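You operate a simulated robot arm through the tools that you are given. There is no shell and no other tool. Be economical: measure what you need, move in short steps, check, and stop when the job is done.

You run a simulated two-armed robot. Do the job below in one go: nothing can be reset, and whatever is moved stays where it is left.

## Task
Cap the open blue pot, then wipe the glue spot off the mat.
Fine: hold the pot; green pad with solvent from the short bottle; pad back in its place. Set down upright: green wipe pad. What is to be rubbed or washed off counts as gone when no trace of it is left.

The check looks at the end state, three seconds after you hand in, the way a careful person would. Anything else that was tipped, shoved, dropped, spilled or broken makes it a failure. A push-on lid holds only when it is set on centred and level and pressed home; a screw cap is set on level and turned clockwise until tight.

## Robot
Two 7-joint arms with two-finger parallel grippers on one trunk, on a base that drives. Base frame: it is fixed to the floor where the robot stands at the start and does not move with it; the origin is under the middle of the robot, x ahead of it, y to its left, z up; the surface under the hand at the start is at about z = 0.8. Lengths are in m, angles in degrees, forces in N, time in s.
The left shoulder is at the start at [0.071, 0.156, 1.105], the right one opposite. Places, roughly: dish of the short solvent bottle [0.8, -0.4, 1]; glue spot [0.5, -0.2, 0.8]. Payload 3.91 kg a hand.
The TCP of each hand is the grasp point between the finger pads, 0.03 m short of the fingertips. In the tool frame z runs along the fingers and y along their closing line. Largest opening 0.11 m; finger width 0.02, thickness 0.01; the body of the gripper, 0.048 by 0.112 m, starts 0.055 m behind the TCP.
Orientation is that of the tool frame in the base frame, as a unit quaternion [w, x, y, z]. With the fingers straight down and closing along the base's y, the tool's x points along the base's -x, its y along +y and its z along -z.

## Interface
- The arms move only by the tool send_rows. It takes "left_commands", "right_commands" or both (then of equal length, played together; a hand with none holds still); each is a list of rows, each a list of 2 entries, a list of its own where there are three numbers: the shift along the tool's x, y, z in units of 20 mm (1.0 is 20 mm), then the turn, a rotation vector about the tool's x, y, z in units of 5 degrees (1.0 is 5 degrees). In form: [[[dx, dy, dz], [wx, wy, wz]], ...]. A call has 1 to 12 rows; each row shifts and turns the commanded pose from where the row before left it, along the tool's axes as they then stand. "left_grip" and "right_grip" are, for a hand that has rows, the opening, from 0 (shut) to 1 (fully open), set as the call begins (left out, the last holds). A call with a number of a shift or a turn outside -1 to 1 is refused whole. Each row takes 0.2 s and may step no farther than 0.05 m and 8.6 degrees from the row before; otherwise, or with a gripper value out of range, the whole call is refused. A pose out of reach is approached as far as the arm can. The call stops where the force on the tool passes 70 N (or 10 N more than at its start, if that is more) or the arm is blocked; 0.2 s more then pass. Each finger travels about 0.108 m/s and halts on what it meets, pressing with about 34 N; the grip force reading is that of the motor and also rises with nothing between the fingers. The clock runs only during rows and for 0.2 s after the last one: add rows that do not move to give the fingers time. The reply holds the time, the measured pose of the TCP, the force on the tool along the base axes, the opening and the grip force, in the units named above and with some noise, with the torque about the TCP (base axes, N m) and any sound that the robot's microphone picked up, and new pictures: "views" is both (left out), scene, wrist or none (wrist: the cameras of the hands that moved).
- Cameras (640 x 400 px; columns grow to the right, rows downward): "scene" is now at [0.1312, -0.0477, 1.3515]; the picture's right is [-0.49, -0.87, 0.00], its down [-0.34, 0.19, -0.92] and it looks along [0.80, -0.45, -0.39] (base axes); focal length 244 px, centre (320, 200). "left" rides on the left gripper at [0.072, -0.017, -0.103] in its tool frame; the picture's right is [0.23, 0.97, 0.00], its down [-0.76, 0.18, -0.62] and it looks along [-0.61, 0.14, 0.78] (tool axes); focal length 222 px, centre (320, 200). "right" rides on the right gripper at [0.072, 0.017, -0.103] in its tool frame; the picture's right is [-0.23, 0.97, 0.00], its down [-0.76, -0.18, -0.62] and it looks along [-0.61, -0.14, 0.78] (tool axes); focal length 222 px, centre (320, 200). There is no depth. A picture from a camera that has moved, and an enlarged one, comes with that camera's place and axes in the base frame and with its lens.
- slide_trunk(by): slides the trunk up (or, below 0, down) by that many m; the arms and the scene camera ride with it, the base frame stays. It gives what a move gives, with no picture.
- steer(legs): drives the robot by 1 to 6 legs, each [ahead, left, turn to the left] in m, m and degrees, along the robot's own axes; the way and the turn of a leg run together, so that a leg with both is an arc; at most 1.5 m and 180 degrees a leg. The arms and the cameras ride along, it lands a little off, and it stops where it bumps. It gives what a move gives, and a new picture of the scene camera.
- head_to(pan, tilt): turns the head with the scene camera to pan (to the left, within 86 degrees either way) and tilt (down, from -29 to 69), counted from straight ahead of the robot. It gives what a move gives, and a new picture of the scene camera.
- zoom(camera, box): a new picture of the part [left, top, right, bottom] of that camera's present view, enlarged. The clock stands still meanwhile.
- close_job(): hands the job in; it is judged then, once.

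Work in short steps. Places have to be worked out from the pictures, the camera data and where the tool is seen: move nearer, look again, correct. Check each grasp and each placing, and mend what went wrong. You have 120 turns and 260 pictures in all, those below and enlarged ones among them. Open the grippers and draw the arms clear of the work before you hand the job in, unless the task says otherwise; then end with one line.

The tools are called after "Call:" as name(argument=value, ...) on one line, values as JSON. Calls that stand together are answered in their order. send_rows: Moves the arms, as the interface text tells. Its arguments: {"type":"object","properties":{"left_commands":{"type":"array","items":{"type":"array"}},"left_grip":{"type":"number"},"right_commands":{"type":"array","items":{"type":"array"}},"right_grip":{"type":"number"},"views":{"type":"string","enum":["both","scene","wrist","none"]}},"required":[]} The other tools are called the same way: slide_trunk (by) slides the trunk up or down; steer (legs) drives the base; head_to (pan, tilt) turns the head that bears the scene camera; zoom (camera, box) takes an enlarged picture of a part of a camera's view; close_job () hands the job in.

At the start:

```text
clock: 0.0
left_position: [0.8876, 0.0028, 1.2766]
left_orientation: [0.0, -0.001, 1.0, 0.0]
left_force: [0.2, 0.5, -0.3]
left_wrist_torque: [-0.01, -0.01, 0.01]
left_opening: 0.11
left_grasp_force: 0.1
right_position: [0.498, -0.6177, 1.3098]
right_orientation: [0.0, 0.0, 1.0, -0.001]
right_force: [0.4, -0.7, -0.9]
right_wrist_torque: [0.01, -0.02, 0.01]
right_opening: 0.1101
right_grasp_force: 0.1
trunk travel left (down, up): [-0.55, 0.39]
robot x, y, heading: [0.002, -0.003, 0.0]
head pan, tilt: [-29.4, 22.7]
```

scene: 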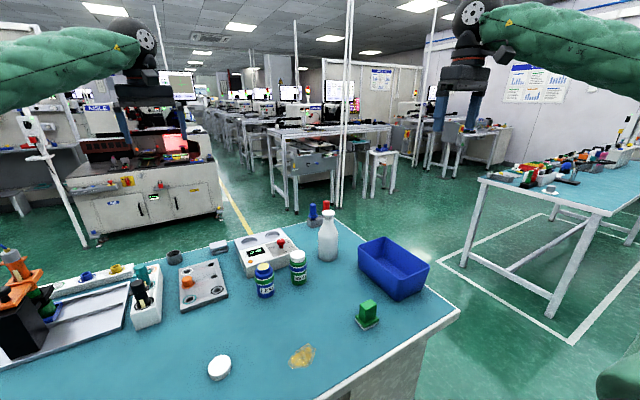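
right: 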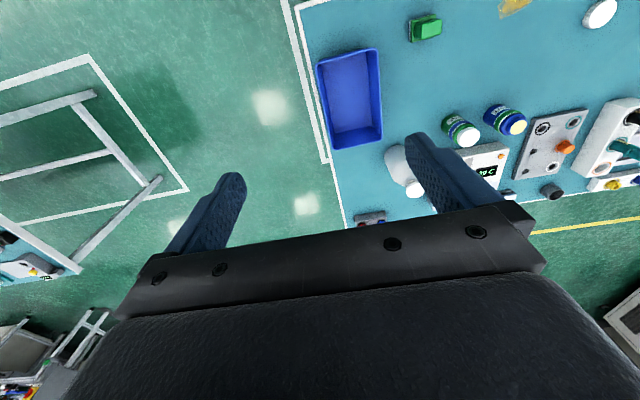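
left: 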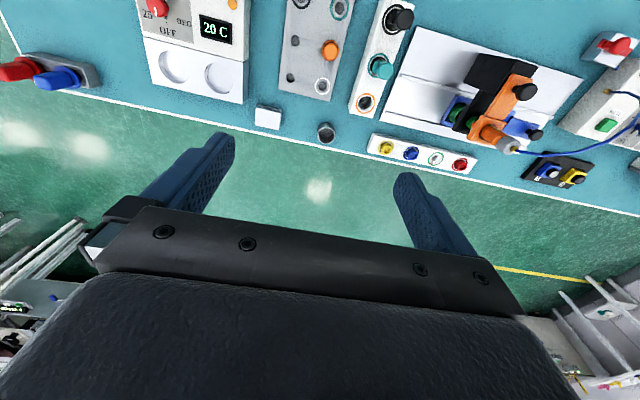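

The table shows pots, a bottle, a green pad, a blue bin and a white lid. I zoom in to identify the details.

Call:
zoom(camera="scene", box=[220, 190, 440, 330])

Call:
zoom(camera="scene", box=[130, 230, 350, 390])

Call:
zoom(camera="right", box=[300, 0, 640, 212])

```text
2.86 times, centred on (330, 260) of scene
camera zoom: at [0.1312, -0.0477, 1.3515], right [-0.49, -0.87, 0.0], down [-0.34, 0.19, -0.92], along [0.8, -0.45, -0.39], focal length 698 px, centre (291, 29)
```

zoom: 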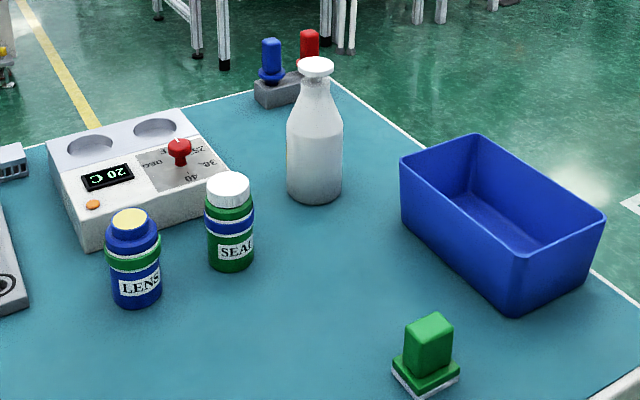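

```text
2.50 times, centred on (240, 310) of scene
camera zoom: at [0.1312, -0.0477, 1.3515], right [-0.49, -0.87, 0.0], down [-0.34, 0.19, -0.92], along [0.8, -0.45, -0.39], focal length 611 px, centre (520, -75)
```

zoom: 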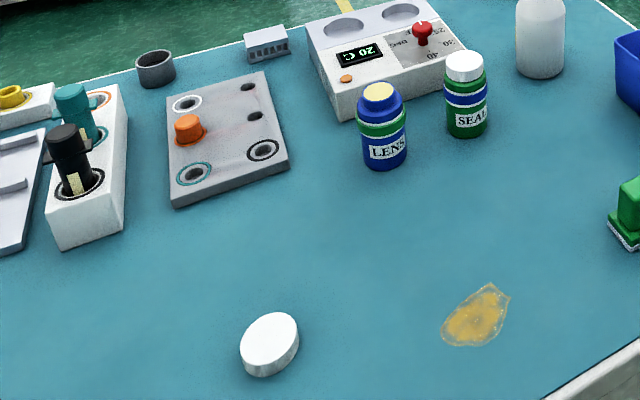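

```text
1.88 times, centred on (470, 106) of right
camera zoom: at [0.4264, -0.5995, 1.4134], right [0.23, 0.97, 0.0], down [0.76, -0.18, 0.62], along [0.61, -0.14, -0.78], focal length 418 px, centre (38, 377)
```

zoom: 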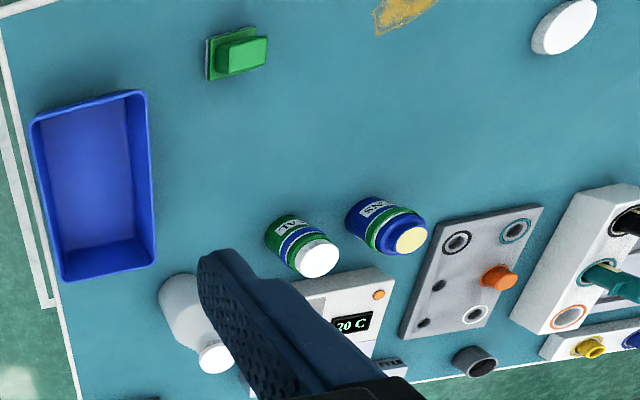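

The lid lies near [0.54,-0.03], the open blue LENS pot near [0.72,-0.19] and the pad near [0.49,-0.40]. I zoom on the lid, pot neck and bottle to see what kind they are.

Call:
zoom(camera="scene", box=[190, 340, 250, 390])

Call:
zoom(camera="scene", box=[245, 245, 325, 305])

Call:
zoom(camera="scene", box=[290, 195, 370, 265])

Call:
head_to(pan=15, tilt=35)

```text
8.00 times, centred on (220, 365) of scene
camera zoom: at [0.1312, -0.0477, 1.3515], right [-0.49, -0.87, 0.0], down [-0.34, 0.19, -0.92], along [0.8, -0.45, -0.39], focal length 1954 px, centre (1120, -1120)
```

zoom: 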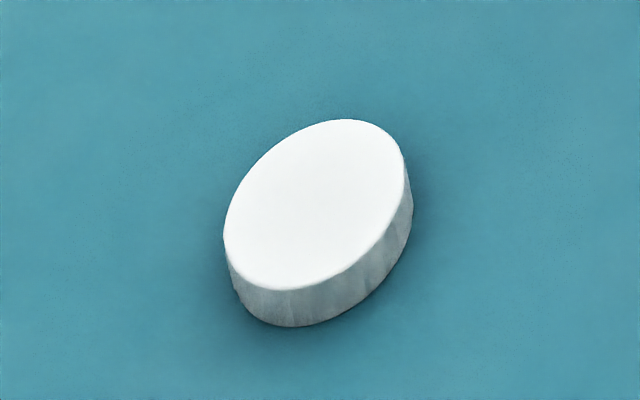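

```text
6.67 times, centred on (285, 275) of scene
camera zoom: at [0.1312, -0.0477, 1.3515], right [-0.49, -0.87, 0.0], down [-0.34, 0.19, -0.92], along [0.8, -0.45, -0.39], focal length 1629 px, centre (553, -300)
```

zoom: 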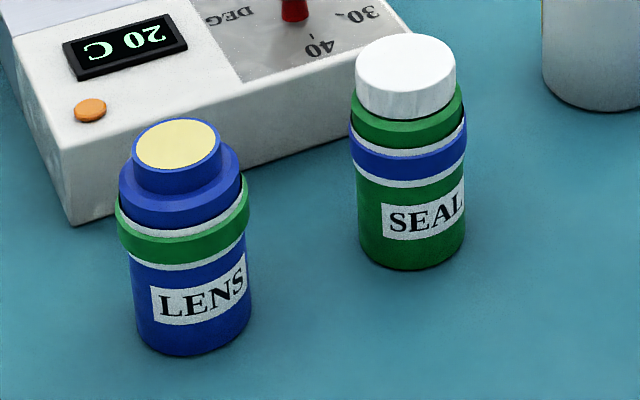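

```text
5.71 times, centred on (330, 230) of scene
camera zoom: at [0.1312, -0.0477, 1.3515], right [-0.49, -0.87, 0.0], down [-0.34, 0.19, -0.92], along [0.8, -0.45, -0.39], focal length 1396 px, centre (263, 29)
```

zoom: 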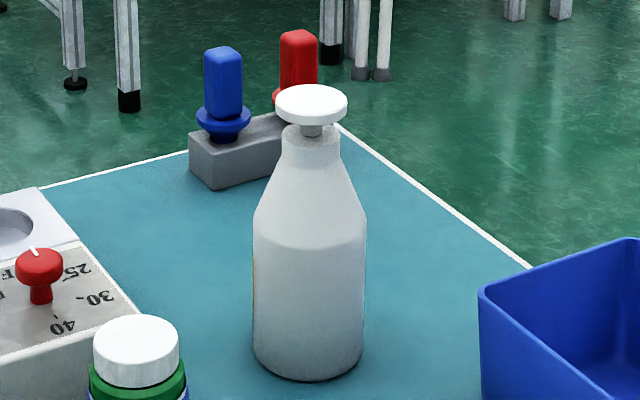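

```text
clock: 1.1
left_position: [0.8867, 0.0032, 1.2771]
left_orientation: [0.0, 0.0, 1.0, 0.001]
left_force: [0.5, 0.0, 0.7]
left_wrist_torque: [0.02, -0.03, -0.01]
left_opening: 0.11
left_grasp_force: 0.0
right_position: [0.4985, -0.6177, 1.31]
right_orientation: [0.0, 0.001, 1.0, 0.0]
right_force: [-0.3, 0.7, -0.2]
right_wrist_torque: [0.03, 0.01, -0.05]
right_opening: 0.1099
right_grasp_force: 0.1
trunk travel left (down, up): [-0.55, 0.39]
robot x, y, heading: [-0.0022, 0.0009, -0.0]
head pan, tilt: [15.0, 35.0]
camera scene: at [0.1356, 0.0205, 1.3321], right [0.26, -0.97, 0.0], down [-0.55, -0.15, -0.82], along [0.79, 0.21, -0.57], focal length 244 px, centre (320, 200)
```

scene: 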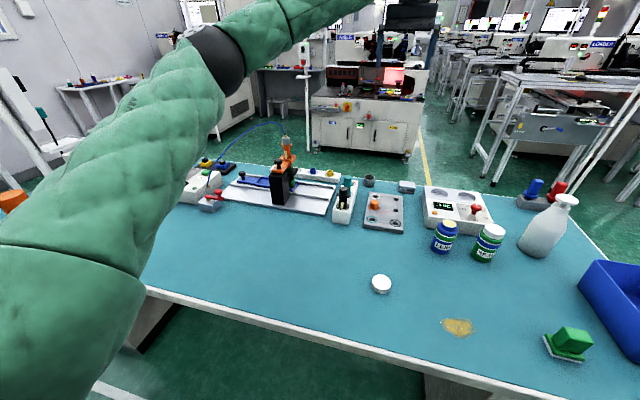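

The lid is top-up near [0.54,-0.03] and lies where the left arm will later pass, so the right hand fetches it first. I move the left arm aside and bring the right hand over.

Call:
send_rows(right_commands=[[[0, 1, 0.5], [0, 0, 0]], [[0, 1, 0.5], [0, 0, 0]], [[0, 1, 0.5], [0, 0, 0]], [[0, 1, 0.5], [0, 0, 0]], [[0, 1, 0.5], [0, 0, 0]], [[0, 1, 0.5], [0, 0, 0]], [[0, 1, 0.5], [0, 0, 0]], [[0, 1, 0.5], [0, 0, 0]], [[0, 1, 0.5], [0, 0, 0]], [[0, 1, 0.5], [0, 0, 0]], [[0, 1, 0.5], [0, 0, 0]], [[0, 1, 0.5], [0, 0, 0]]], left_commands=[[[0.5, 1, 0], [0, 0, 0]], [[0.5, 1, 0], [0, 0, 0]], [[0.5, 1, 0], [0, 0, 0]], [[0.5, 1, 0], [0, 0, 0]], [[0.5, 1, 0], [0, 0, 0]], [[0.5, 1, 0], [0, 0, 0]], [[0.5, 1, 0], [0, 0, 0]], [[0.5, 1, 0], [0, 0, 0]], [[0.5, 1, 0], [0, 0, 0]], [[0.5, 1, 0], [0, 0, 0]], [[0.5, 1, 0], [0, 0, 0]], [[0.5, 1, 0], [0, 0, 0]]], views="none")

Call:
send_rows(right_commands=[[[-0.2, 1, 0.5], [0, 0, 0]], [[-0.2, 1, 0.5], [0, 0, 0]], [[-0.2, 1, 0.5], [0, 0, 0]], [[-0.2, 1, 0.5], [0, 0, 0]], [[-0.2, 1, 0.5], [0, 0, 0]], [[-0.2, 1, 0.5], [0, 0, 0]], [[-0.2, 1, 0.5], [0, 0, 0]], [[-0.2, 1, 0.5], [0, 0, 0]], [[-0.2, 1, 0.5], [0, 0, 0]], [[-0.2, 1, 0.5], [0, 0, 0]]], views="both")

```text
clock: 3.7
left_position: [0.7672, 0.2436, 1.2769]
left_orientation: [0.0, 0.0, 1.0, 0.0]
left_force: [-0.3, 0.5, 0.9]
left_wrist_torque: [-0.01, 0.0, -0.02]
left_opening: 0.1102
left_grasp_force: 0.1
right_position: [0.4957, -0.3757, 1.1908]
right_orientation: [0.0, 0.001, 1.0, -0.001]
right_force: [-0.3, -0.3, 0.0]
right_wrist_torque: [-0.01, 0.01, 0.0]
right_opening: 0.1099
right_grasp_force: 0.1
trunk travel left (down, up): [-0.55, 0.39]
robot x, y, heading: [-0.0013, 0.0003, -0.1]
head pan, tilt: [15.0, 35.0]
```

```text
clock: 5.9
left_position: [0.768, 0.2429, 1.2754]
left_orientation: [-0.001, 0.0, 1.0, -0.001]
left_force: [-0.2, -0.1, -0.8]
left_wrist_torque: [0.03, 0.0, -0.05]
left_opening: 0.1101
left_grasp_force: 0.1
right_position: [0.537, -0.177, 1.0905]
right_orientation: [-0.001, 0.0, 1.0, 0.0]
right_force: [0.4, 0.8, -0.1]
right_wrist_torque: [0.0, 0.01, 0.0]
right_opening: 0.11
right_grasp_force: 0.2
trunk travel left (down, up): [-0.55, 0.39]
robot x, y, heading: [0.001, 0.0017, 0.1]
head pan, tilt: [15.0, 35.0]
camera scene: at [0.1363, 0.0218, 1.332], right [0.26, -0.97, 0.0], down [-0.56, -0.15, -0.82], along [0.79, 0.21, -0.57], focal length 244 px, centre (320, 200)
camera right: at [0.4658, -0.1601, 1.1934], right [0.23, 0.97, 0.0], down [0.76, -0.18, 0.62], along [0.61, -0.14, -0.78], focal length 222 px, centre (320, 200)
```

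scene: 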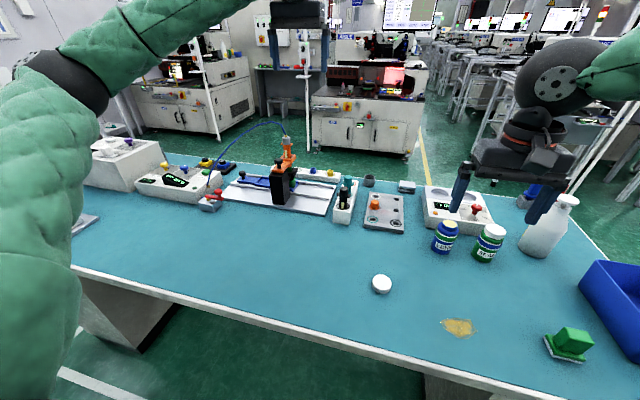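
right: 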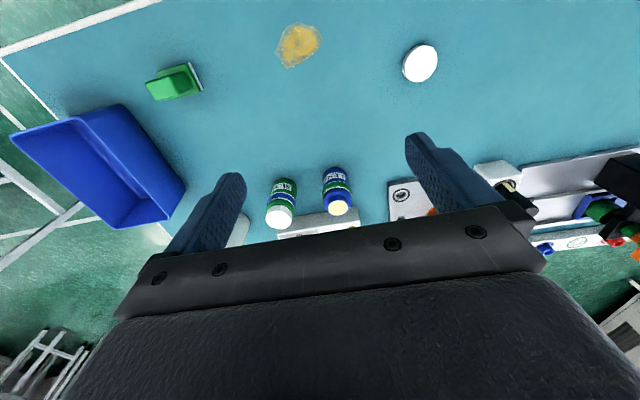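

The lid works out at about [0.545,-0.027] from both cameras. I move over it and down to z≈0.93, then check again.

Call:
send_rows(right_commands=[[[-0.05, 0.94, 1], [0, 0, 0]], [[-0.05, 0.94, 1], [0, 0, 0]], [[-0.05, 0.94, 1], [0, 0, 0]], [[-0.05, 0.94, 1], [0, 0, 0]], [[-0.05, 0.94, 1], [0, 0, 0]], [[-0.05, 0.94, 1], [0, 0, 0]], [[-0.05, 0.94, 1], [0, 0, 0]], [[-0.05, 0.94, 1], [0, 0, 0]]], views="both")

```text
clock: 7.7
left_position: [0.7669, 0.2413, 1.2766]
left_orientation: [0.001, 0.0, 1.0, 0.0]
left_force: [0.0, 0.5, -0.8]
left_wrist_torque: [-0.02, -0.01, 0.0]
left_opening: 0.1099
left_grasp_force: 0.0
right_position: [0.5451, -0.0353, 0.9346]
right_orientation: [0.0, 0.001, 1.0, 0.001]
right_force: [0.3, 0.1, 0.1]
right_wrist_torque: [0.01, 0.01, -0.02]
right_opening: 0.1102
right_grasp_force: 0.0
right hand out of reach, approached as far as the arm can: row 8
trunk travel left (down, up): [-0.55, 0.39]
robot x, y, heading: [0.0003, -0.0013, 0.1]
head pan, tilt: [15.0, 35.0]
camera scene: at [0.1359, 0.0205, 1.3322], right [0.26, -0.97, 0.0], down [-0.55, -0.15, -0.82], along [0.79, 0.21, -0.57], focal length 244 px, centre (320, 200)
camera right: at [0.474, -0.0191, 1.0379], right [0.23, 0.97, 0.0], down [0.76, -0.18, 0.62], along [0.61, -0.14, -0.78], focal length 222 px, centre (320, 200)
```

scene: 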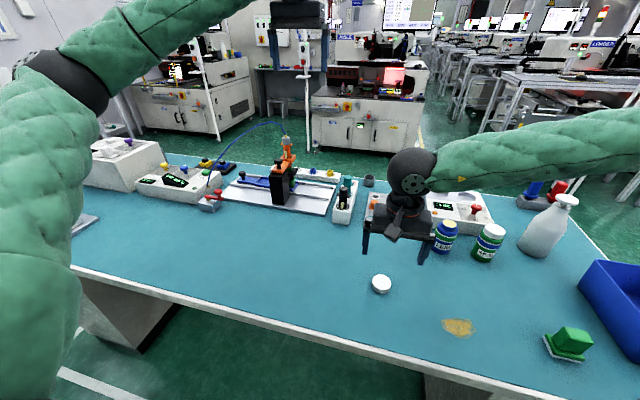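
right: 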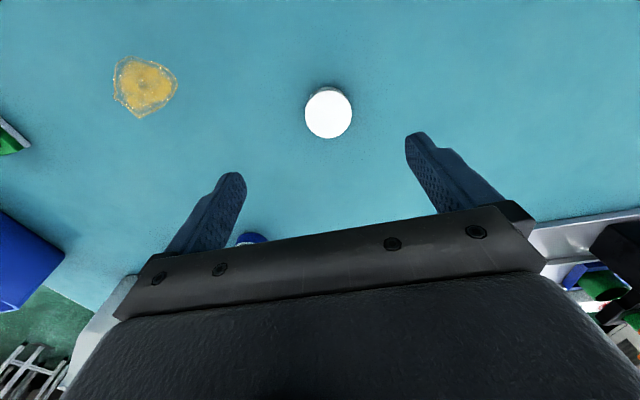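

The lid is at the near limit of the right arm. I back the base off 0.10 m with a slight left turn to get better reach.

Call:
steer(legs=[[-0.1, 0, 0], [0, 0, 8]])

Call:
zoom(camera="right", box=[0, 0, 640, 400])

```text
clock: 9.5
left_position: [0.6237, 0.3503, 1.2761]
left_orientation: [0.0, -0.071, 0.997, 0.0]
left_force: [0.7, -0.3, -0.4]
left_wrist_torque: [0.0, 0.01, 0.0]
left_opening: 0.1096
left_grasp_force: 0.1
right_position: [0.4449, 0.0428, 0.9355]
right_orientation: [0.0, -0.072, 0.997, 0.0]
right_force: [0.0, 1.8, -0.6]
right_wrist_torque: [-0.03, -0.04, 0.03]
right_opening: 0.1099
right_grasp_force: 0.2
trunk travel left (down, up): [-0.55, 0.39]
robot x, y, heading: [-0.0992, 0.0004, 8.2]
head pan, tilt: [15.0, 35.0]
camera scene: at [0.0305, 0.0414, 1.3322], right [0.39, -0.92, 0.0], down [-0.53, -0.23, -0.82], along [0.75, 0.32, -0.57], focal length 244 px, centre (320, 200)
```

scene: 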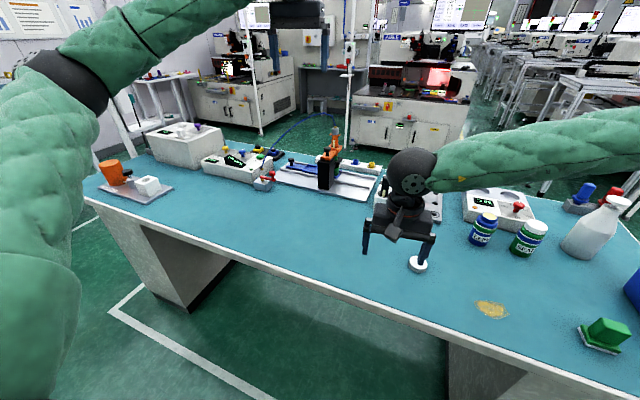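

```text
1.00 times, centred on (320, 200) of right (not enlarged: the box is as wide or as high as the picture)
camera zoom: at [0.3713, 0.0495, 1.0383], right [0.09, 1.0, 0.0], down [0.78, -0.07, 0.62], along [0.62, -0.05, -0.78], focal length 222 px, centre (320, 200)
```

zoom: 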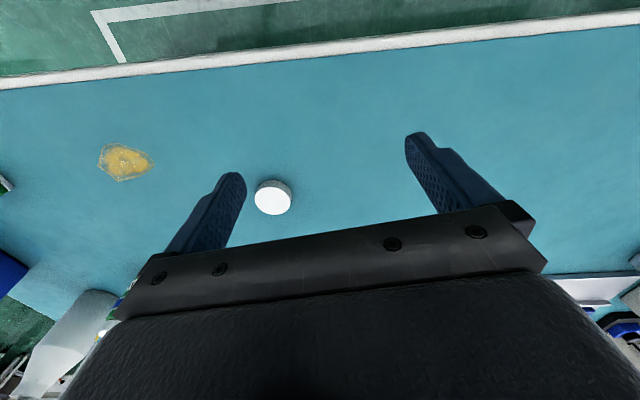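

Lid is now estimated at [0.540,-0.025]. I move over it at z≈0.875 and check the centring.

Call:
send_rows(right_commands=[[[-0.843, -0.81, 0.6], [0, 0, 0]], [[-0.843, -0.81, 0.6], [0, 0, 0]], [[-0.843, -0.81, 0.6], [0, 0, 0]], [[-0.843, -0.81, 0.6], [0, 0, 0]], [[-0.843, -0.81, 0.6], [0, 0, 0]], [[0, 0, 0], [0, 0, 0]]], views="wrist")

```text
clock: 10.9
left_position: [0.624, 0.3495, 1.2766]
left_orientation: [0.0, -0.071, 0.997, 0.0]
left_force: [-0.1, 0.3, -1.5]
left_wrist_torque: [-0.02, 0.0, 0.01]
left_opening: 0.1101
left_grasp_force: 0.1
right_position: [0.5349, -0.0292, 0.875]
right_orientation: [0.0, -0.072, 0.997, 0.0]
right_force: [0.5, 0.2, -0.3]
right_wrist_torque: [0.04, -0.03, 0.0]
right_opening: 0.1099
right_grasp_force: 0.1
trunk travel left (down, up): [-0.55, 0.39]
robot x, y, heading: [-0.1003, -0.0048, 8.2]
head pan, tilt: [15.0, 35.0]
camera right: at [0.463, -0.0221, 0.9775], right [0.09, 1.0, 0.0], down [0.78, -0.07, 0.62], along [0.62, -0.05, -0.78], focal length 222 px, centre (320, 200)
```

right: 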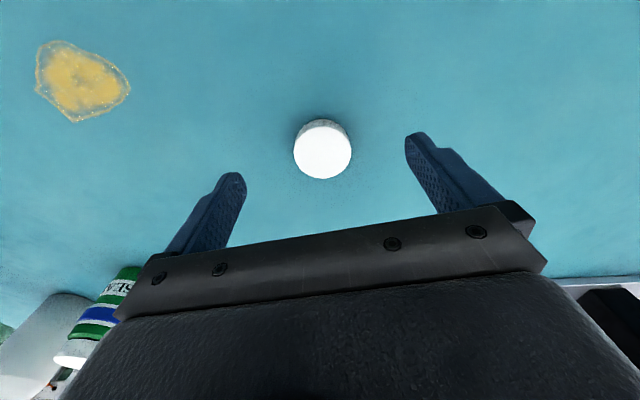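

Lid centre is refined to [0.5425,-0.026]. I correct by 8 mm, go down so the fingertips are just above the mat, and close.

Call:
send_rows(right_commands=[[[-0.2, 0.06, 0.6], [0, 0, 0]], [[-0.2, 0.06, 0.6], [0, 0, 0]], [[0, 0, 0.65], [0, 0, 0]], [[0, 0, 0], [0, 0, 0]]], views="wrist")

Call:
send_rows(right_commands=[[[0, 0, 0], [0, 0, 0]], [[0, 0, 0], [0, 0, 0]], [[0, 0, 0], [0, 0, 0]], [[0, 0, 0], [0, 0, 0]]], right_grip=0, views="wrist")

```text
clock: 11.9
left_position: [0.625, 0.3488, 1.277]
left_orientation: [0.0, -0.071, 0.997, 0.0]
left_force: [-0.6, 0.0, -0.6]
left_wrist_torque: [-0.02, 0.01, -0.01]
left_opening: 0.1099
left_grasp_force: 0.0
right_position: [0.5466, -0.024, 0.837]
right_orientation: [0.001, -0.071, 0.997, 0.001]
right_force: [-0.2, 0.2, 0.0]
right_wrist_torque: [0.02, 0.0, -0.02]
right_opening: 0.1101
right_grasp_force: 0.1
trunk travel left (down, up): [-0.55, 0.39]
robot x, y, heading: [-0.1003, -0.0024, 8.2]
head pan, tilt: [15.0, 35.0]
camera right: at [0.4732, -0.0167, 0.9407], right [0.09, 1.0, 0.0], down [0.78, -0.07, 0.62], along [0.62, -0.05, -0.78], focal length 222 px, centre (320, 200)
```

right: 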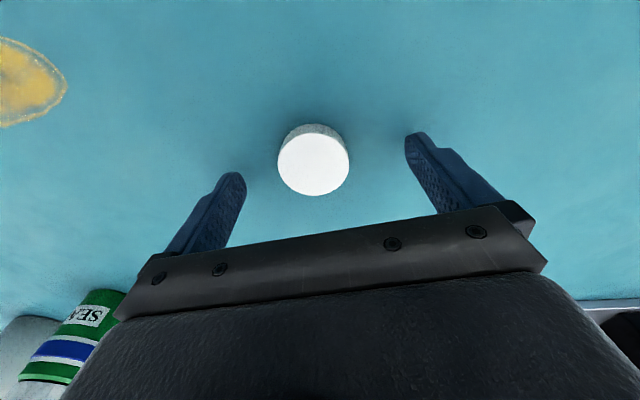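

```text
clock: 12.9
left_position: [0.6247, 0.349, 1.2768]
left_orientation: [0.0, -0.071, 0.997, 0.0]
left_force: [0.3, 0.8, -0.3]
left_wrist_torque: [0.01, 0.0, -0.03]
left_opening: 0.1103
left_grasp_force: 0.0
right_position: [0.5467, -0.023, 0.8376]
right_orientation: [0.0, -0.072, 0.997, 0.001]
right_force: [-0.4, -0.4, 0.0]
right_wrist_torque: [-0.04, 0.0, 0.02]
right_opening: 0.0436
right_grasp_force: 34.0
trunk travel left (down, up): [-0.55, 0.39]
robot x, y, heading: [-0.1047, -0.0028, 8.1]
head pan, tilt: [15.0, 35.0]
camera right: at [0.4734, -0.0168, 0.9406], right [0.09, 1.0, 0.0], down [0.78, -0.07, 0.62], along [0.62, -0.05, -0.78], focal length 222 px, centre (320, 200)
```

right: 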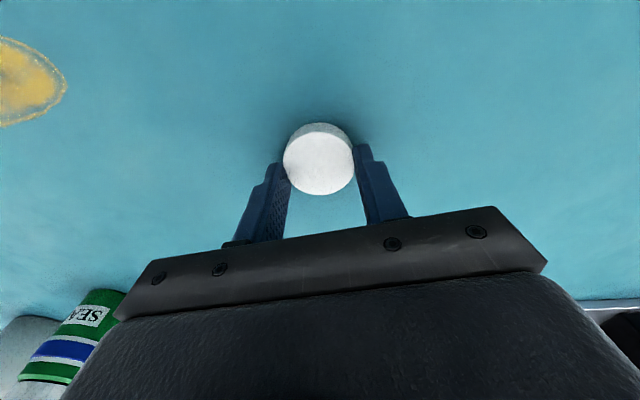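

The lid is gripped (0.0436 m), but its centre sits about 5 mm nearer to the robot than the pads. I open, shift 5 mm, and grip again so it is centred.

Call:
send_rows(right_commands=[[[0, 0, 0], [0, 0, 0]], [[0.25, 0, 0], [0, 0, 0]], [[0, 0, 0], [0, 0, 0]]], right_grip=0.55, views="none")

Call:
send_rows(right_commands=[[[0, 0, 0], [0, 0, 0]], [[0, 0, 0], [0, 0, 0]], [[0, 0, 0], [0, 0, 0]]], right_grip=0, views="wrist")

Call:
zoom(camera="right", box=[230, 90, 410, 210])

```text
clock: 13.7
left_position: [0.6241, 0.3483, 1.2762]
left_orientation: [0.0, -0.071, 0.997, 0.0]
left_force: [-0.5, -0.2, 0.4]
left_wrist_torque: [0.0, 0.04, 0.0]
left_opening: 0.1099
left_grasp_force: 0.0
right_position: [0.542, -0.0237, 0.8382]
right_orientation: [0.0, -0.071, 0.997, 0.0]
right_force: [1.3, -0.3, 0.0]
right_wrist_torque: [-0.01, 0.03, -0.02]
right_opening: 0.0607
right_grasp_force: 0.0
trunk travel left (down, up): [-0.55, 0.39]
robot x, y, heading: [-0.0995, -0.0013, 8.1]
head pan, tilt: [15.0, 35.0]
```

```text
clock: 14.5
left_position: [0.6251, 0.3484, 1.2769]
left_orientation: [0.001, -0.071, 0.997, 0.0]
left_force: [-0.7, 0.5, -0.1]
left_wrist_torque: [0.01, -0.01, 0.01]
left_opening: 0.1101
left_grasp_force: 0.1
right_position: [0.5416, -0.0235, 0.8385]
right_orientation: [0.0, -0.071, 0.997, 0.001]
right_force: [-0.2, -0.6, 0.6]
right_wrist_torque: [0.01, 0.0, -0.02]
right_opening: 0.0435
right_grasp_force: 34.1
trunk travel left (down, up): [-0.55, 0.39]
robot x, y, heading: [-0.1027, 0.0019, 8.0]
head pan, tilt: [15.0, 35.0]
camera right: at [0.4691, -0.0169, 0.9407], right [0.09, 1.0, 0.0], down [0.78, -0.07, 0.62], along [0.62, -0.05, -0.78], focal length 222 px, centre (320, 200)
```

right: 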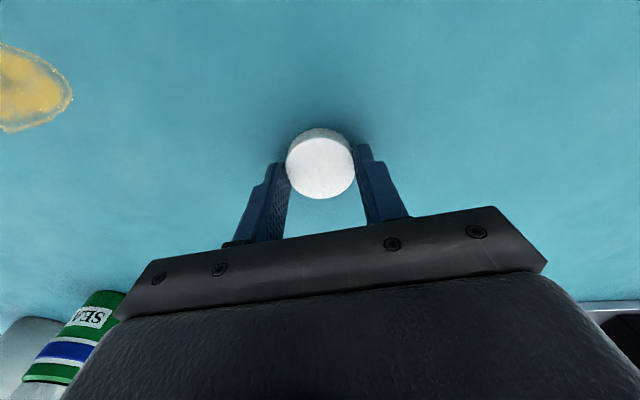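

```text
3.33 times, centred on (320, 150) of right
camera zoom: at [0.4691, -0.0169, 0.9407], right [0.09, 1.0, 0.0], down [0.78, -0.07, 0.62], along [0.62, -0.05, -0.78], focal length 740 px, centre (320, 367)
```

zoom: 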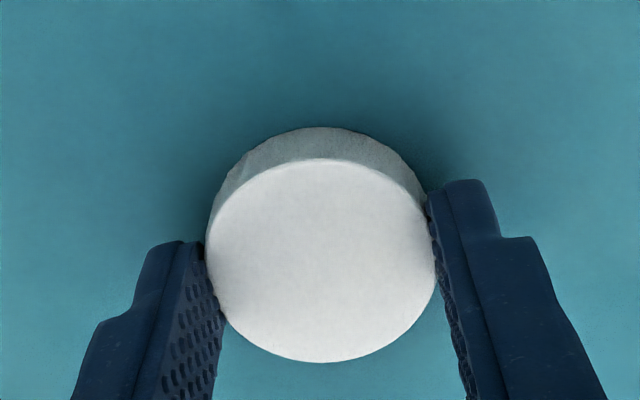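

The lid is now gripped centred. I lift it and carry it to the right, out of the left arm's way.

Call:
send_rows(right_commands=[[[0, 0, -1], [0, 0, 0]], [[0, 0, -1], [0, 0, 0]], [[0, 0, -1], [0, 0, 0]], [[0, 0, -1], [0, 0, 0]], [[0, -1, -1], [0, 0, 0]], [[0, -1, -1], [0, 0, 0]], [[0, -1, -1], [0, 0, 0]], [[0, -1, -1], [0, 0, 0]], [[0, -1, -1], [0, 0, 0]], [[0, -1, -1], [0, 0, 0]], [[0, -1, -1], [0, 0, 0]], [[0, -1, -1], [0, 0, 0]]], views="none")

Call:
send_rows(right_commands=[[[0, -1, 0], [0, 0, 0]], [[0, -1, 0], [0, 0, 0]], [[0, -1, 0], [0, 0, 0]], [[0, -1, 0], [0, 0, 0]], [[0, -1, 0], [0, 0, 0]], [[0, -1, 0], [0, 0, 0]], [[0, -1, 0], [0, 0, 0]], [[0, -1, 0], [0, 0, 0]], [[0, -1, 0], [0, 0, 0]], [[0, -1, 0], [0, 0, 0]], [[0, -1, 0], [0, 0, 0]], [[0, -1, 0], [0, 0, 0]]], views="wrist")

Call:
head_to(pan=-15, tilt=35)

```text
clock: 17.1
left_position: [0.6257, 0.3487, 1.2774]
left_orientation: [0.0, -0.071, 0.997, -0.001]
left_force: [0.8, -0.1, -0.9]
left_wrist_torque: [0.01, 0.02, 0.03]
left_opening: 0.1103
left_grasp_force: 0.1
right_position: [0.5663, -0.1824, 1.0766]
right_orientation: [0.0, -0.071, 0.997, 0.001]
right_force: [0.5, 0.6, 0.5]
right_wrist_torque: [-0.01, -0.02, 0.04]
right_opening: 0.0435
right_grasp_force: 33.9
trunk travel left (down, up): [-0.55, 0.39]
robot x, y, heading: [-0.1004, -0.0009, 8.0]
head pan, tilt: [15.0, 35.0]
```

```text
clock: 19.7
left_position: [0.625, 0.3474, 1.2769]
left_orientation: [-0.001, -0.072, 0.997, 0.0]
left_force: [-0.2, 0.9, 0.3]
left_wrist_torque: [-0.02, 0.02, 0.03]
left_opening: 0.1101
left_grasp_force: 0.0
right_position: [0.5995, -0.4206, 1.0767]
right_orientation: [0.0, -0.071, 0.997, 0.0]
right_force: [-0.2, -0.4, 0.4]
right_wrist_torque: [0.01, 0.0, 0.01]
right_opening: 0.0435
right_grasp_force: 33.7
trunk travel left (down, up): [-0.55, 0.39]
robot x, y, heading: [-0.0981, -0.0026, 8.4]
head pan, tilt: [15.0, 35.0]
camera right: at [0.5273, -0.4136, 1.1796], right [0.09, 1.0, 0.0], down [0.78, -0.07, 0.62], along [0.62, -0.05, -0.78], focal length 222 px, centre (320, 200)
```

right: 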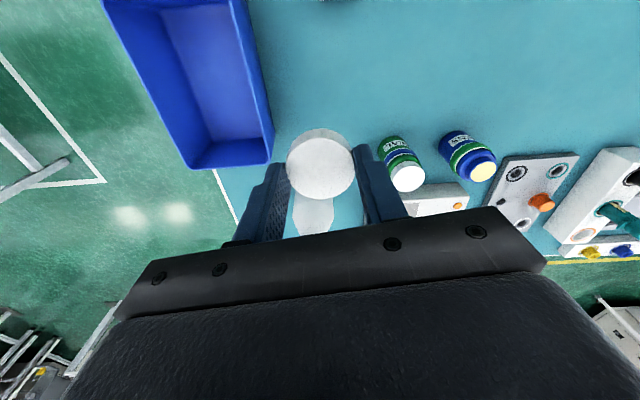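

```text
clock: 20.6
left_position: [0.6252, 0.3478, 1.2771]
left_orientation: [0.0, -0.072, 0.997, 0.0]
left_force: [-0.5, -0.6, -0.2]
left_wrist_torque: [0.0, 0.01, -0.02]
left_opening: 0.1097
left_grasp_force: 0.1
right_position: [0.6005, -0.4197, 1.0764]
right_orientation: [0.0, -0.071, 0.997, 0.001]
right_force: [-0.1, 0.5, 0.0]
right_wrist_torque: [0.02, 0.0, -0.02]
right_opening: 0.0437
right_grasp_force: 34.2
trunk travel left (down, up): [-0.55, 0.39]
robot x, y, heading: [-0.1013, 0.0005, 8.3]
head pan, tilt: [-15.0, 35.0]
camera scene: at [0.0377, -0.0054, 1.3321], right [-0.12, -0.99, 0.0], down [-0.57, 0.07, -0.82], along [0.81, -0.1, -0.57], focal length 244 px, centre (320, 200)
```

scene: 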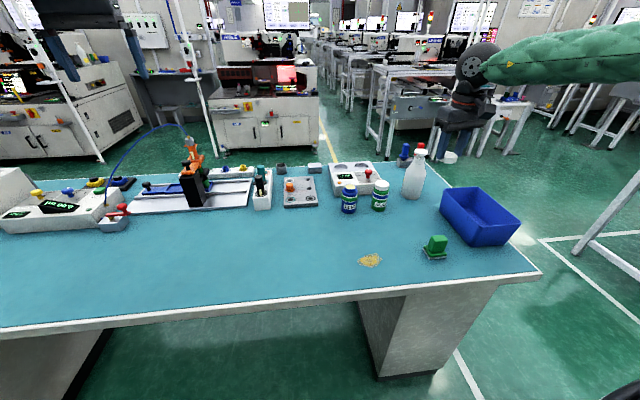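

The lid is held well clear. Now I yaw the left hand towards the pot and bring it in, tilting the fingers 35° below horizontal.

Call:
send_rows(left_commands=[[[0, 0, 1], [0, 0, 0.943]], [[0, 0, 1], [0, 0, 0.943]], [[0, 0, 1], [0, 0, 0.943]], [[0, 0, 1], [0, 0, 0.943]], [[0, 0, 1], [0, 0, 0.943]], [[0, 0, 1], [0, 0, 0.943]], [[0, 0, 1], [0, 0, 0.943]], [[-0.37, -1, 0], [0, 0, 0]], [[-0.37, -1, 0], [0, 0, 0]], [[-0.37, -1, 0], [0, 0, 0]], [[-0.37, -1, 0], [0, 0, 0]], [[-0.37, -1, 0], [0, 0, 0]]], views="none")

Call:
send_rows(left_commands=[[[0, -1, 0], [0, -1, 0]], [[0, -1, 0], [0, -1, 0]], [[0, -1, 0], [0, -1, 0]], [[0, -1, 0], [0, -1, 0]], [[0, -1, 0], [0, -1, 0]], [[0, -1, 0], [0, -1, 0]], [[0, -1, 0], [0, -1, 0]], [[0, -1, 0], [0, -1, 0]], [[0, -1, 0], [0, -1, 0]], [[0, -1, 0], [0, -1, 0]], [[0, -1, 0], [0, -1, 0]], [[0, 0, 0], [0, 0, 0]]], left_grip=0.8, views="both")

```text
clock: 23.2
left_position: [0.6177, 0.2417, 1.1378]
left_orientation: [0.0, 0.214, 0.977, 0.001]
left_force: [-0.1, -0.3, 0.6]
left_wrist_torque: [0.01, 0.0, 0.01]
left_opening: 0.1098
left_grasp_force: 0.1
right_position: [0.6008, -0.4207, 1.0765]
right_orientation: [0.0, -0.071, 0.997, 0.001]
right_force: [0.7, -0.2, 0.5]
right_wrist_torque: [0.02, -0.01, 0.05]
right_opening: 0.0436
right_grasp_force: 33.4
trunk travel left (down, up): [-0.55, 0.39]
robot x, y, heading: [-0.0969, -0.004, 8.0]
head pan, tilt: [-15.0, 35.0]
```

```text
clock: 25.8
left_position: [0.5252, 0.042, 1.1368]
left_orientation: [0.451, 0.19, 0.866, -0.1]
left_force: [0.3, 0.2, 0.8]
left_wrist_torque: [0.02, -0.02, -0.02]
left_opening: 0.0879
left_grasp_force: 0.0
right_position: [0.5998, -0.4199, 1.0765]
right_orientation: [0.0, -0.072, 0.997, 0.001]
right_force: [-0.3, -0.1, 0.3]
right_wrist_torque: [0.01, -0.04, 0.0]
right_opening: 0.0434
right_grasp_force: 34.5
trunk travel left (down, up): [-0.55, 0.39]
robot x, y, heading: [-0.0964, -0.0008, 8.1]
head pan, tilt: [-15.0, 35.0]
camera scene: at [0.0376, -0.005, 1.3321], right [-0.12, -0.99, 0.0], down [-0.57, 0.07, -0.82], along [0.81, -0.1, -0.57], focal length 244 px, centre (320, 200)
camera left: at [0.4029, 0.079, 1.1358], right [0.29, 0.94, -0.19], down [0.01, 0.19, 0.98], along [0.96, -0.28, 0.05], focal length 222 px, centre (320, 200)
```

scene: 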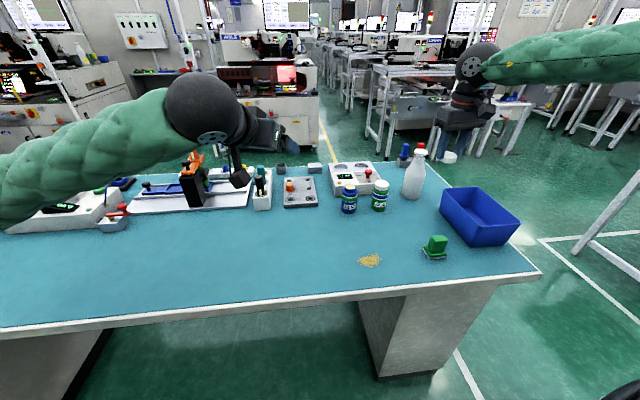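
left: 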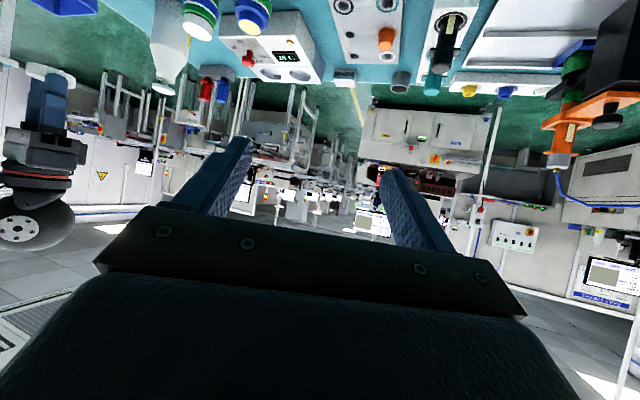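

The left hand is oriented well, with its camera staying above the mat. Next I go to a standoff about 17 cm short of the pot along the approach line.

Call:
send_rows(left_commands=[[[0.415, -0.575, 0.936], [0, 0, 0]], [[0.415, -0.575, 0.936], [0, 0, 0]], [[0.415, -0.575, 0.936], [0, 0, 0]], [[0.415, -0.575, 0.936], [0, 0, 0]], [[0.415, -0.575, 0.936], [0, 0, 0]], [[0.415, -0.575, 0.936], [0, 0, 0]], [[0.415, -0.575, 0.936], [0, 0, 0]], [[0.415, -0.575, 0.936], [0, 0, 0]], [[0.415, -0.575, 0.936], [0, 0, 0]], [[0.415, -0.575, 0.936], [0, 0, 0]], [[0.415, -0.575, 0.936], [0, 0, 0]], [[0, 0, 0], [0, 0, 0]]], views="both")

```text
clock: 28.4
left_position: [0.5772, -0.1203, 0.9451]
left_orientation: [0.451, 0.19, 0.867, -0.099]
left_force: [-0.6, 0.9, -0.2]
left_wrist_torque: [-0.03, 0.01, -0.05]
left_opening: 0.0879
left_grasp_force: 0.1
right_position: [0.5995, -0.4193, 1.0772]
right_orientation: [0.0, -0.072, 0.997, 0.002]
right_force: [0.3, -0.1, 0.1]
right_wrist_torque: [-0.02, -0.01, 0.01]
right_opening: 0.0434
right_grasp_force: 34.0
trunk travel left (down, up): [-0.55, 0.39]
robot x, y, heading: [-0.1, 0.0001, 8.4]
head pan, tilt: [-15.0, 35.0]
camera scene: at [0.0375, -0.0051, 1.3321], right [-0.12, -0.99, 0.0], down [-0.57, 0.07, -0.82], along [0.81, -0.1, -0.57], focal length 244 px, centre (320, 200)
camera left: at [0.4544, -0.0839, 0.9448], right [0.29, 0.94, -0.19], down [0.01, 0.19, 0.98], along [0.96, -0.28, 0.05], focal length 222 px, centre (320, 200)
```

scene: 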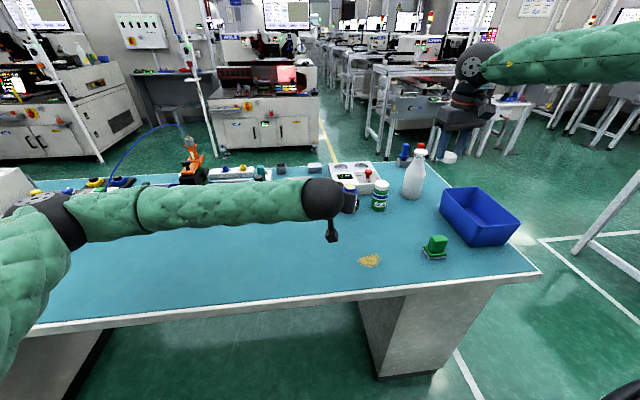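
left: 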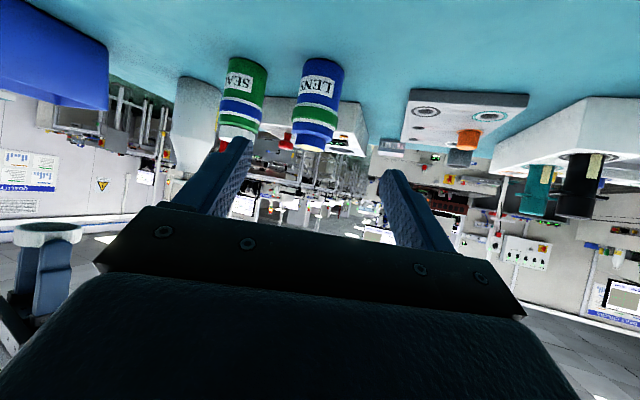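

The pot lies on the approach line, lateral error about 2 mm, roughly 0.17 m ahead. I advance two thirds of the way and check.

Call:
send_rows(left_commands=[[[0, -0.05, 0.95], [0, 0, 0]], [[0, -0.05, 0.95], [0, 0, 0]], [[0, 0, 0.95], [0, 0, 0]], [[0, 0, 0.95], [0, 0, 0]], [[0, 0, 0.95], [0, 0, 0]], [[0, 0, 0.95], [0, 0, 0]], [[0, 0, 0], [0, 0, 0]]], views="wrist")

Call:
zoom(camera="right", box=[360, 80, 600, 230])

```text
clock: 30.0
left_position: [0.6608, -0.1606, 0.8789]
left_orientation: [0.452, 0.19, 0.866, -0.099]
left_force: [0.0, 0.1, -0.1]
left_wrist_torque: [0.0, 0.01, 0.04]
left_opening: 0.0879
left_grasp_force: 0.2
right_position: [0.5985, -0.4182, 1.077]
right_orientation: [0.001, -0.071, 0.997, 0.0]
right_force: [-0.7, 0.1, -0.3]
right_wrist_torque: [0.02, -0.03, -0.01]
right_opening: 0.0434
right_grasp_force: 34.3
trunk travel left (down, up): [-0.55, 0.39]
robot x, y, heading: [-0.0985, 0.0009, 8.2]
head pan, tilt: [-15.0, 35.0]
camera left: at [0.5384, -0.1245, 0.8787], right [0.29, 0.94, -0.19], down [0.01, 0.19, 0.98], along [0.96, -0.29, 0.05], focal length 222 px, centre (320, 200)
```

left: 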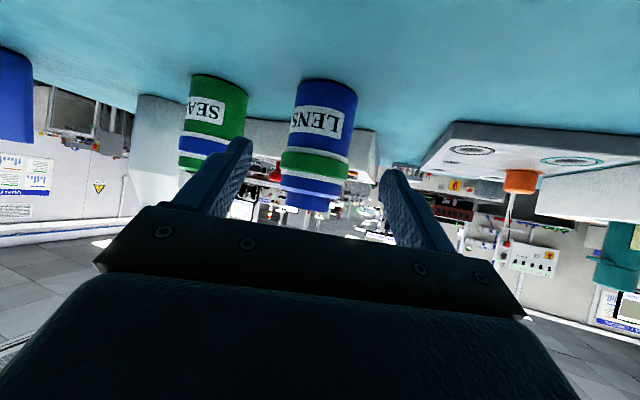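

```text
2.67 times, centred on (480, 155) of right
camera zoom: at [0.5269, -0.4126, 1.18], right [0.09, 1.0, 0.0], down [0.78, -0.07, 0.62], along [0.62, -0.05, -0.78], focal length 592 px, centre (-107, 320)
```

zoom: 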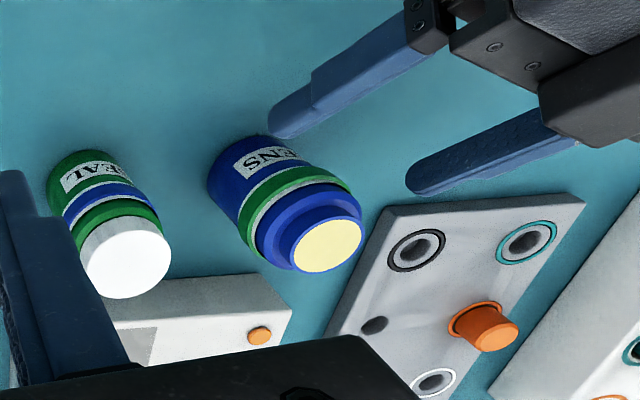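

Lateral correction is about 3 mm. I advance the last ~5 cm so the pot is between the pads.

Call:
send_rows(left_commands=[[[0.05, -0.06, 0.91], [0, 0, 0]], [[0.05, -0.06, 0.91], [0, 0, 0]], [[0.05, -0.05, 0.91], [0, 0, 0]], [[0, 0, 0], [0, 0, 0]]], views="wrist")

Call:
zoom(camera="right", box=[360, 80, 600, 230])

```text
clock: 31.0
left_position: [0.7, -0.1837, 0.8447]
left_orientation: [0.451, 0.19, 0.866, -0.099]
left_force: [0.2, 0.8, 0.2]
left_wrist_torque: [0.01, 0.03, -0.03]
left_opening: 0.0879
left_grasp_force: 0.0
right_position: [0.6002, -0.4203, 1.0769]
right_orientation: [0.0, -0.072, 0.997, 0.002]
right_force: [0.7, -0.4, 0.5]
right_wrist_torque: [-0.04, 0.0, 0.02]
right_opening: 0.0434
right_grasp_force: 33.5
trunk travel left (down, up): [-0.55, 0.39]
robot x, y, heading: [-0.1003, -0.0004, 8.1]
head pan, tilt: [-15.0, 35.0]
camera left: at [0.5775, -0.1469, 0.8446], right [0.29, 0.94, -0.19], down [0.01, 0.19, 0.98], along [0.96, -0.29, 0.05], focal length 222 px, centre (320, 200)
```

left: 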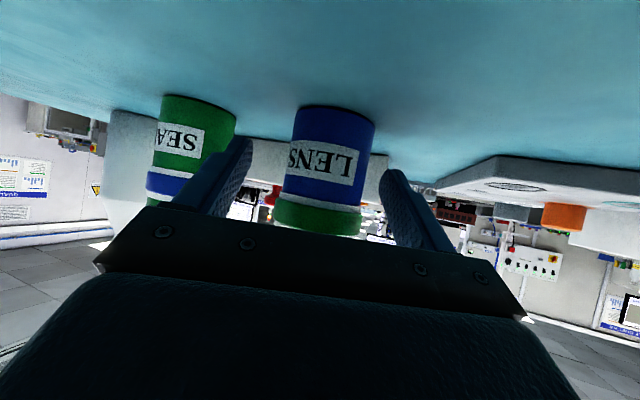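

```text
2.67 times, centred on (480, 155) of right
camera zoom: at [0.5269, -0.4127, 1.18], right [0.09, 1.0, 0.0], down [0.78, -0.07, 0.62], along [0.62, -0.05, -0.78], focal length 592 px, centre (-107, 320)
```

zoom: 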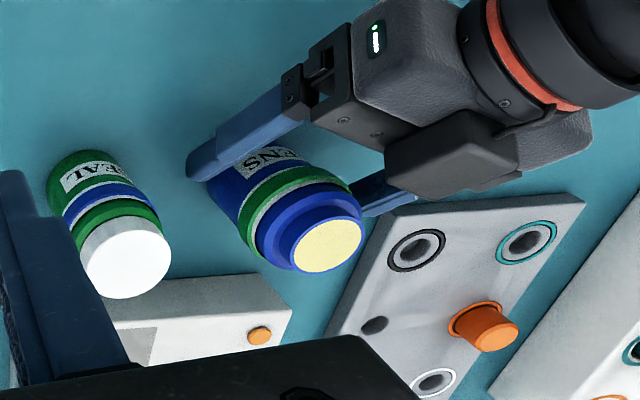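

Pot is between the fingers, about 4 mm towards the +y finger. I shift +4 mm, go 6 mm deeper and close gently.

Call:
send_rows(left_commands=[[[-0.17, 0.2, 0.25], [0, 0, 0]], [[0, 0, 0], [0, 0, 0]]], views="wrist")

Call:
send_rows(left_commands=[[[0, 0, 0], [0, 0, 0]], [[0, 0, 0], [0, 0, 0]]], left_grip=0.6, views="wrist")

```text
clock: 31.6
left_position: [0.7084, -0.1828, 0.8451]
left_orientation: [0.451, 0.191, 0.866, -0.1]
left_force: [-0.4, -0.4, 0.4]
left_wrist_torque: [0.01, -0.03, -0.02]
left_opening: 0.0879
left_grasp_force: 0.1
right_position: [0.5996, -0.4201, 1.0763]
right_orientation: [0.0, -0.071, 0.997, 0.001]
right_force: [-0.5, -0.2, 0.0]
right_wrist_torque: [0.02, -0.02, -0.03]
right_opening: 0.0436
right_grasp_force: 33.9
trunk travel left (down, up): [-0.55, 0.39]
robot x, y, heading: [-0.1014, -0.0021, 8.4]
head pan, tilt: [-15.0, 35.0]
camera left: at [0.5854, -0.1459, 0.8452], right [0.29, 0.94, -0.19], down [0.01, 0.19, 0.98], along [0.96, -0.29, 0.05], focal length 222 px, centre (320, 200)
```

left: 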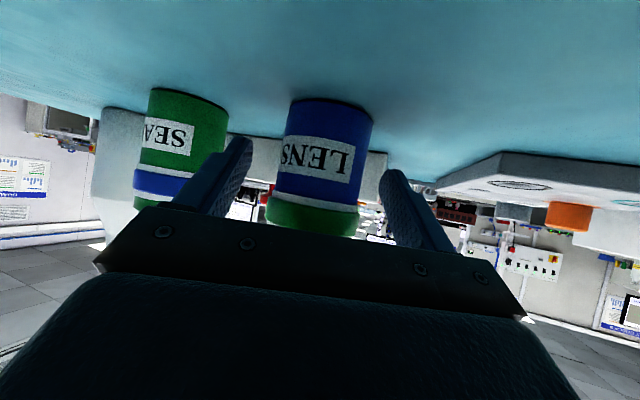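

```text
clock: 32.2
left_position: [0.7077, -0.1813, 0.8453]
left_orientation: [0.451, 0.189, 0.867, -0.098]
left_force: [0.2, -0.2, 0.5]
left_wrist_torque: [0.02, -0.02, -0.02]
left_opening: 0.066
left_grasp_force: 0.0
right_position: [0.5995, -0.4204, 1.0756]
right_orientation: [0.0, -0.072, 0.997, 0.001]
right_force: [-0.5, -0.6, -0.1]
right_wrist_torque: [-0.01, 0.03, 0.03]
right_opening: 0.0435
right_grasp_force: 33.6
trunk travel left (down, up): [-0.55, 0.39]
robot x, y, heading: [-0.0985, -0.0018, 7.9]
head pan, tilt: [-15.0, 35.0]
camera left: at [0.5855, -0.1458, 0.8451], right [0.29, 0.94, -0.19], down [0.01, 0.19, 0.98], along [0.96, -0.29, 0.05], focal length 222 px, centre (320, 200)
```

left: 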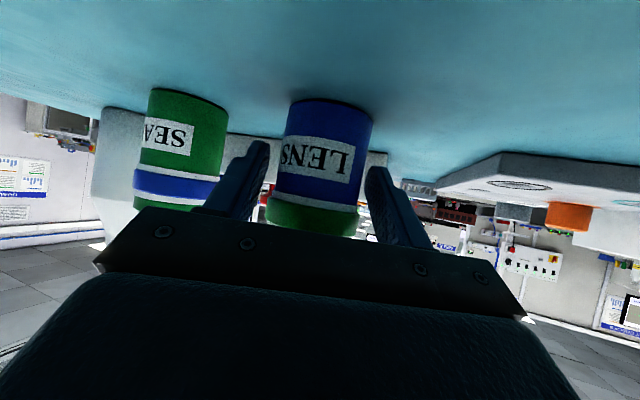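

The pot sits nearly centred between the fingers. I close the left grip.

Call:
send_rows(left_commands=[[[0, 0.07, 0], [0, 0, 0]], [[0, 0, 0], [0, 0, 0]], [[0, 0, 0], [0, 0, 0]]], left_grip=0, views="wrist")

Call:
zoom(camera="right", box=[360, 80, 600, 230])

```text
clock: 33.0
left_position: [0.7076, -0.181, 0.8452]
left_orientation: [0.451, 0.189, 0.867, -0.098]
left_force: [-0.1, -1.2, 0.1]
left_wrist_torque: [-0.03, 0.03, 0.01]
left_opening: 0.0511
left_grasp_force: 33.8
right_position: [0.6002, -0.4205, 1.0762]
right_orientation: [0.0, -0.071, 0.997, 0.0]
right_force: [-0.1, 0.5, 0.3]
right_wrist_torque: [-0.02, -0.02, -0.02]
right_opening: 0.0435
right_grasp_force: 34.3
trunk travel left (down, up): [-0.55, 0.39]
robot x, y, heading: [-0.0963, -0.0012, 8.1]
head pan, tilt: [-15.0, 35.0]
camera left: at [0.5851, -0.1446, 0.845], right [0.29, 0.94, -0.19], down [0.01, 0.19, 0.98], along [0.96, -0.29, 0.05], focal length 222 px, centre (320, 200)
```

left: 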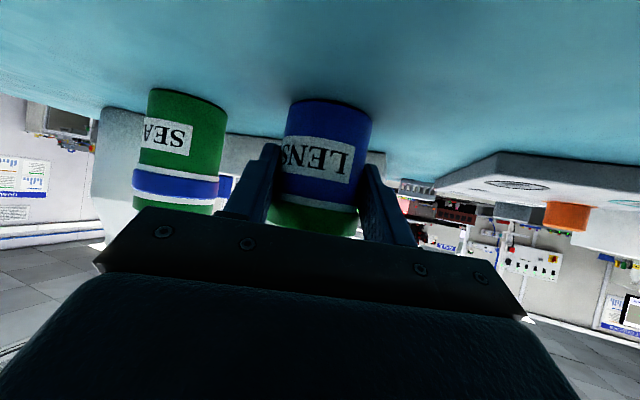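

```text
2.67 times, centred on (480, 155) of right
camera zoom: at [0.5272, -0.413, 1.1797], right [0.09, 1.0, 0.0], down [0.78, -0.07, 0.62], along [0.62, -0.05, -0.78], focal length 592 px, centre (-107, 320)
```

zoom: 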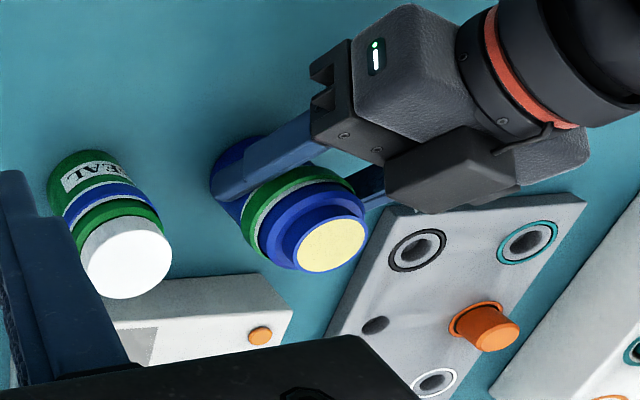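

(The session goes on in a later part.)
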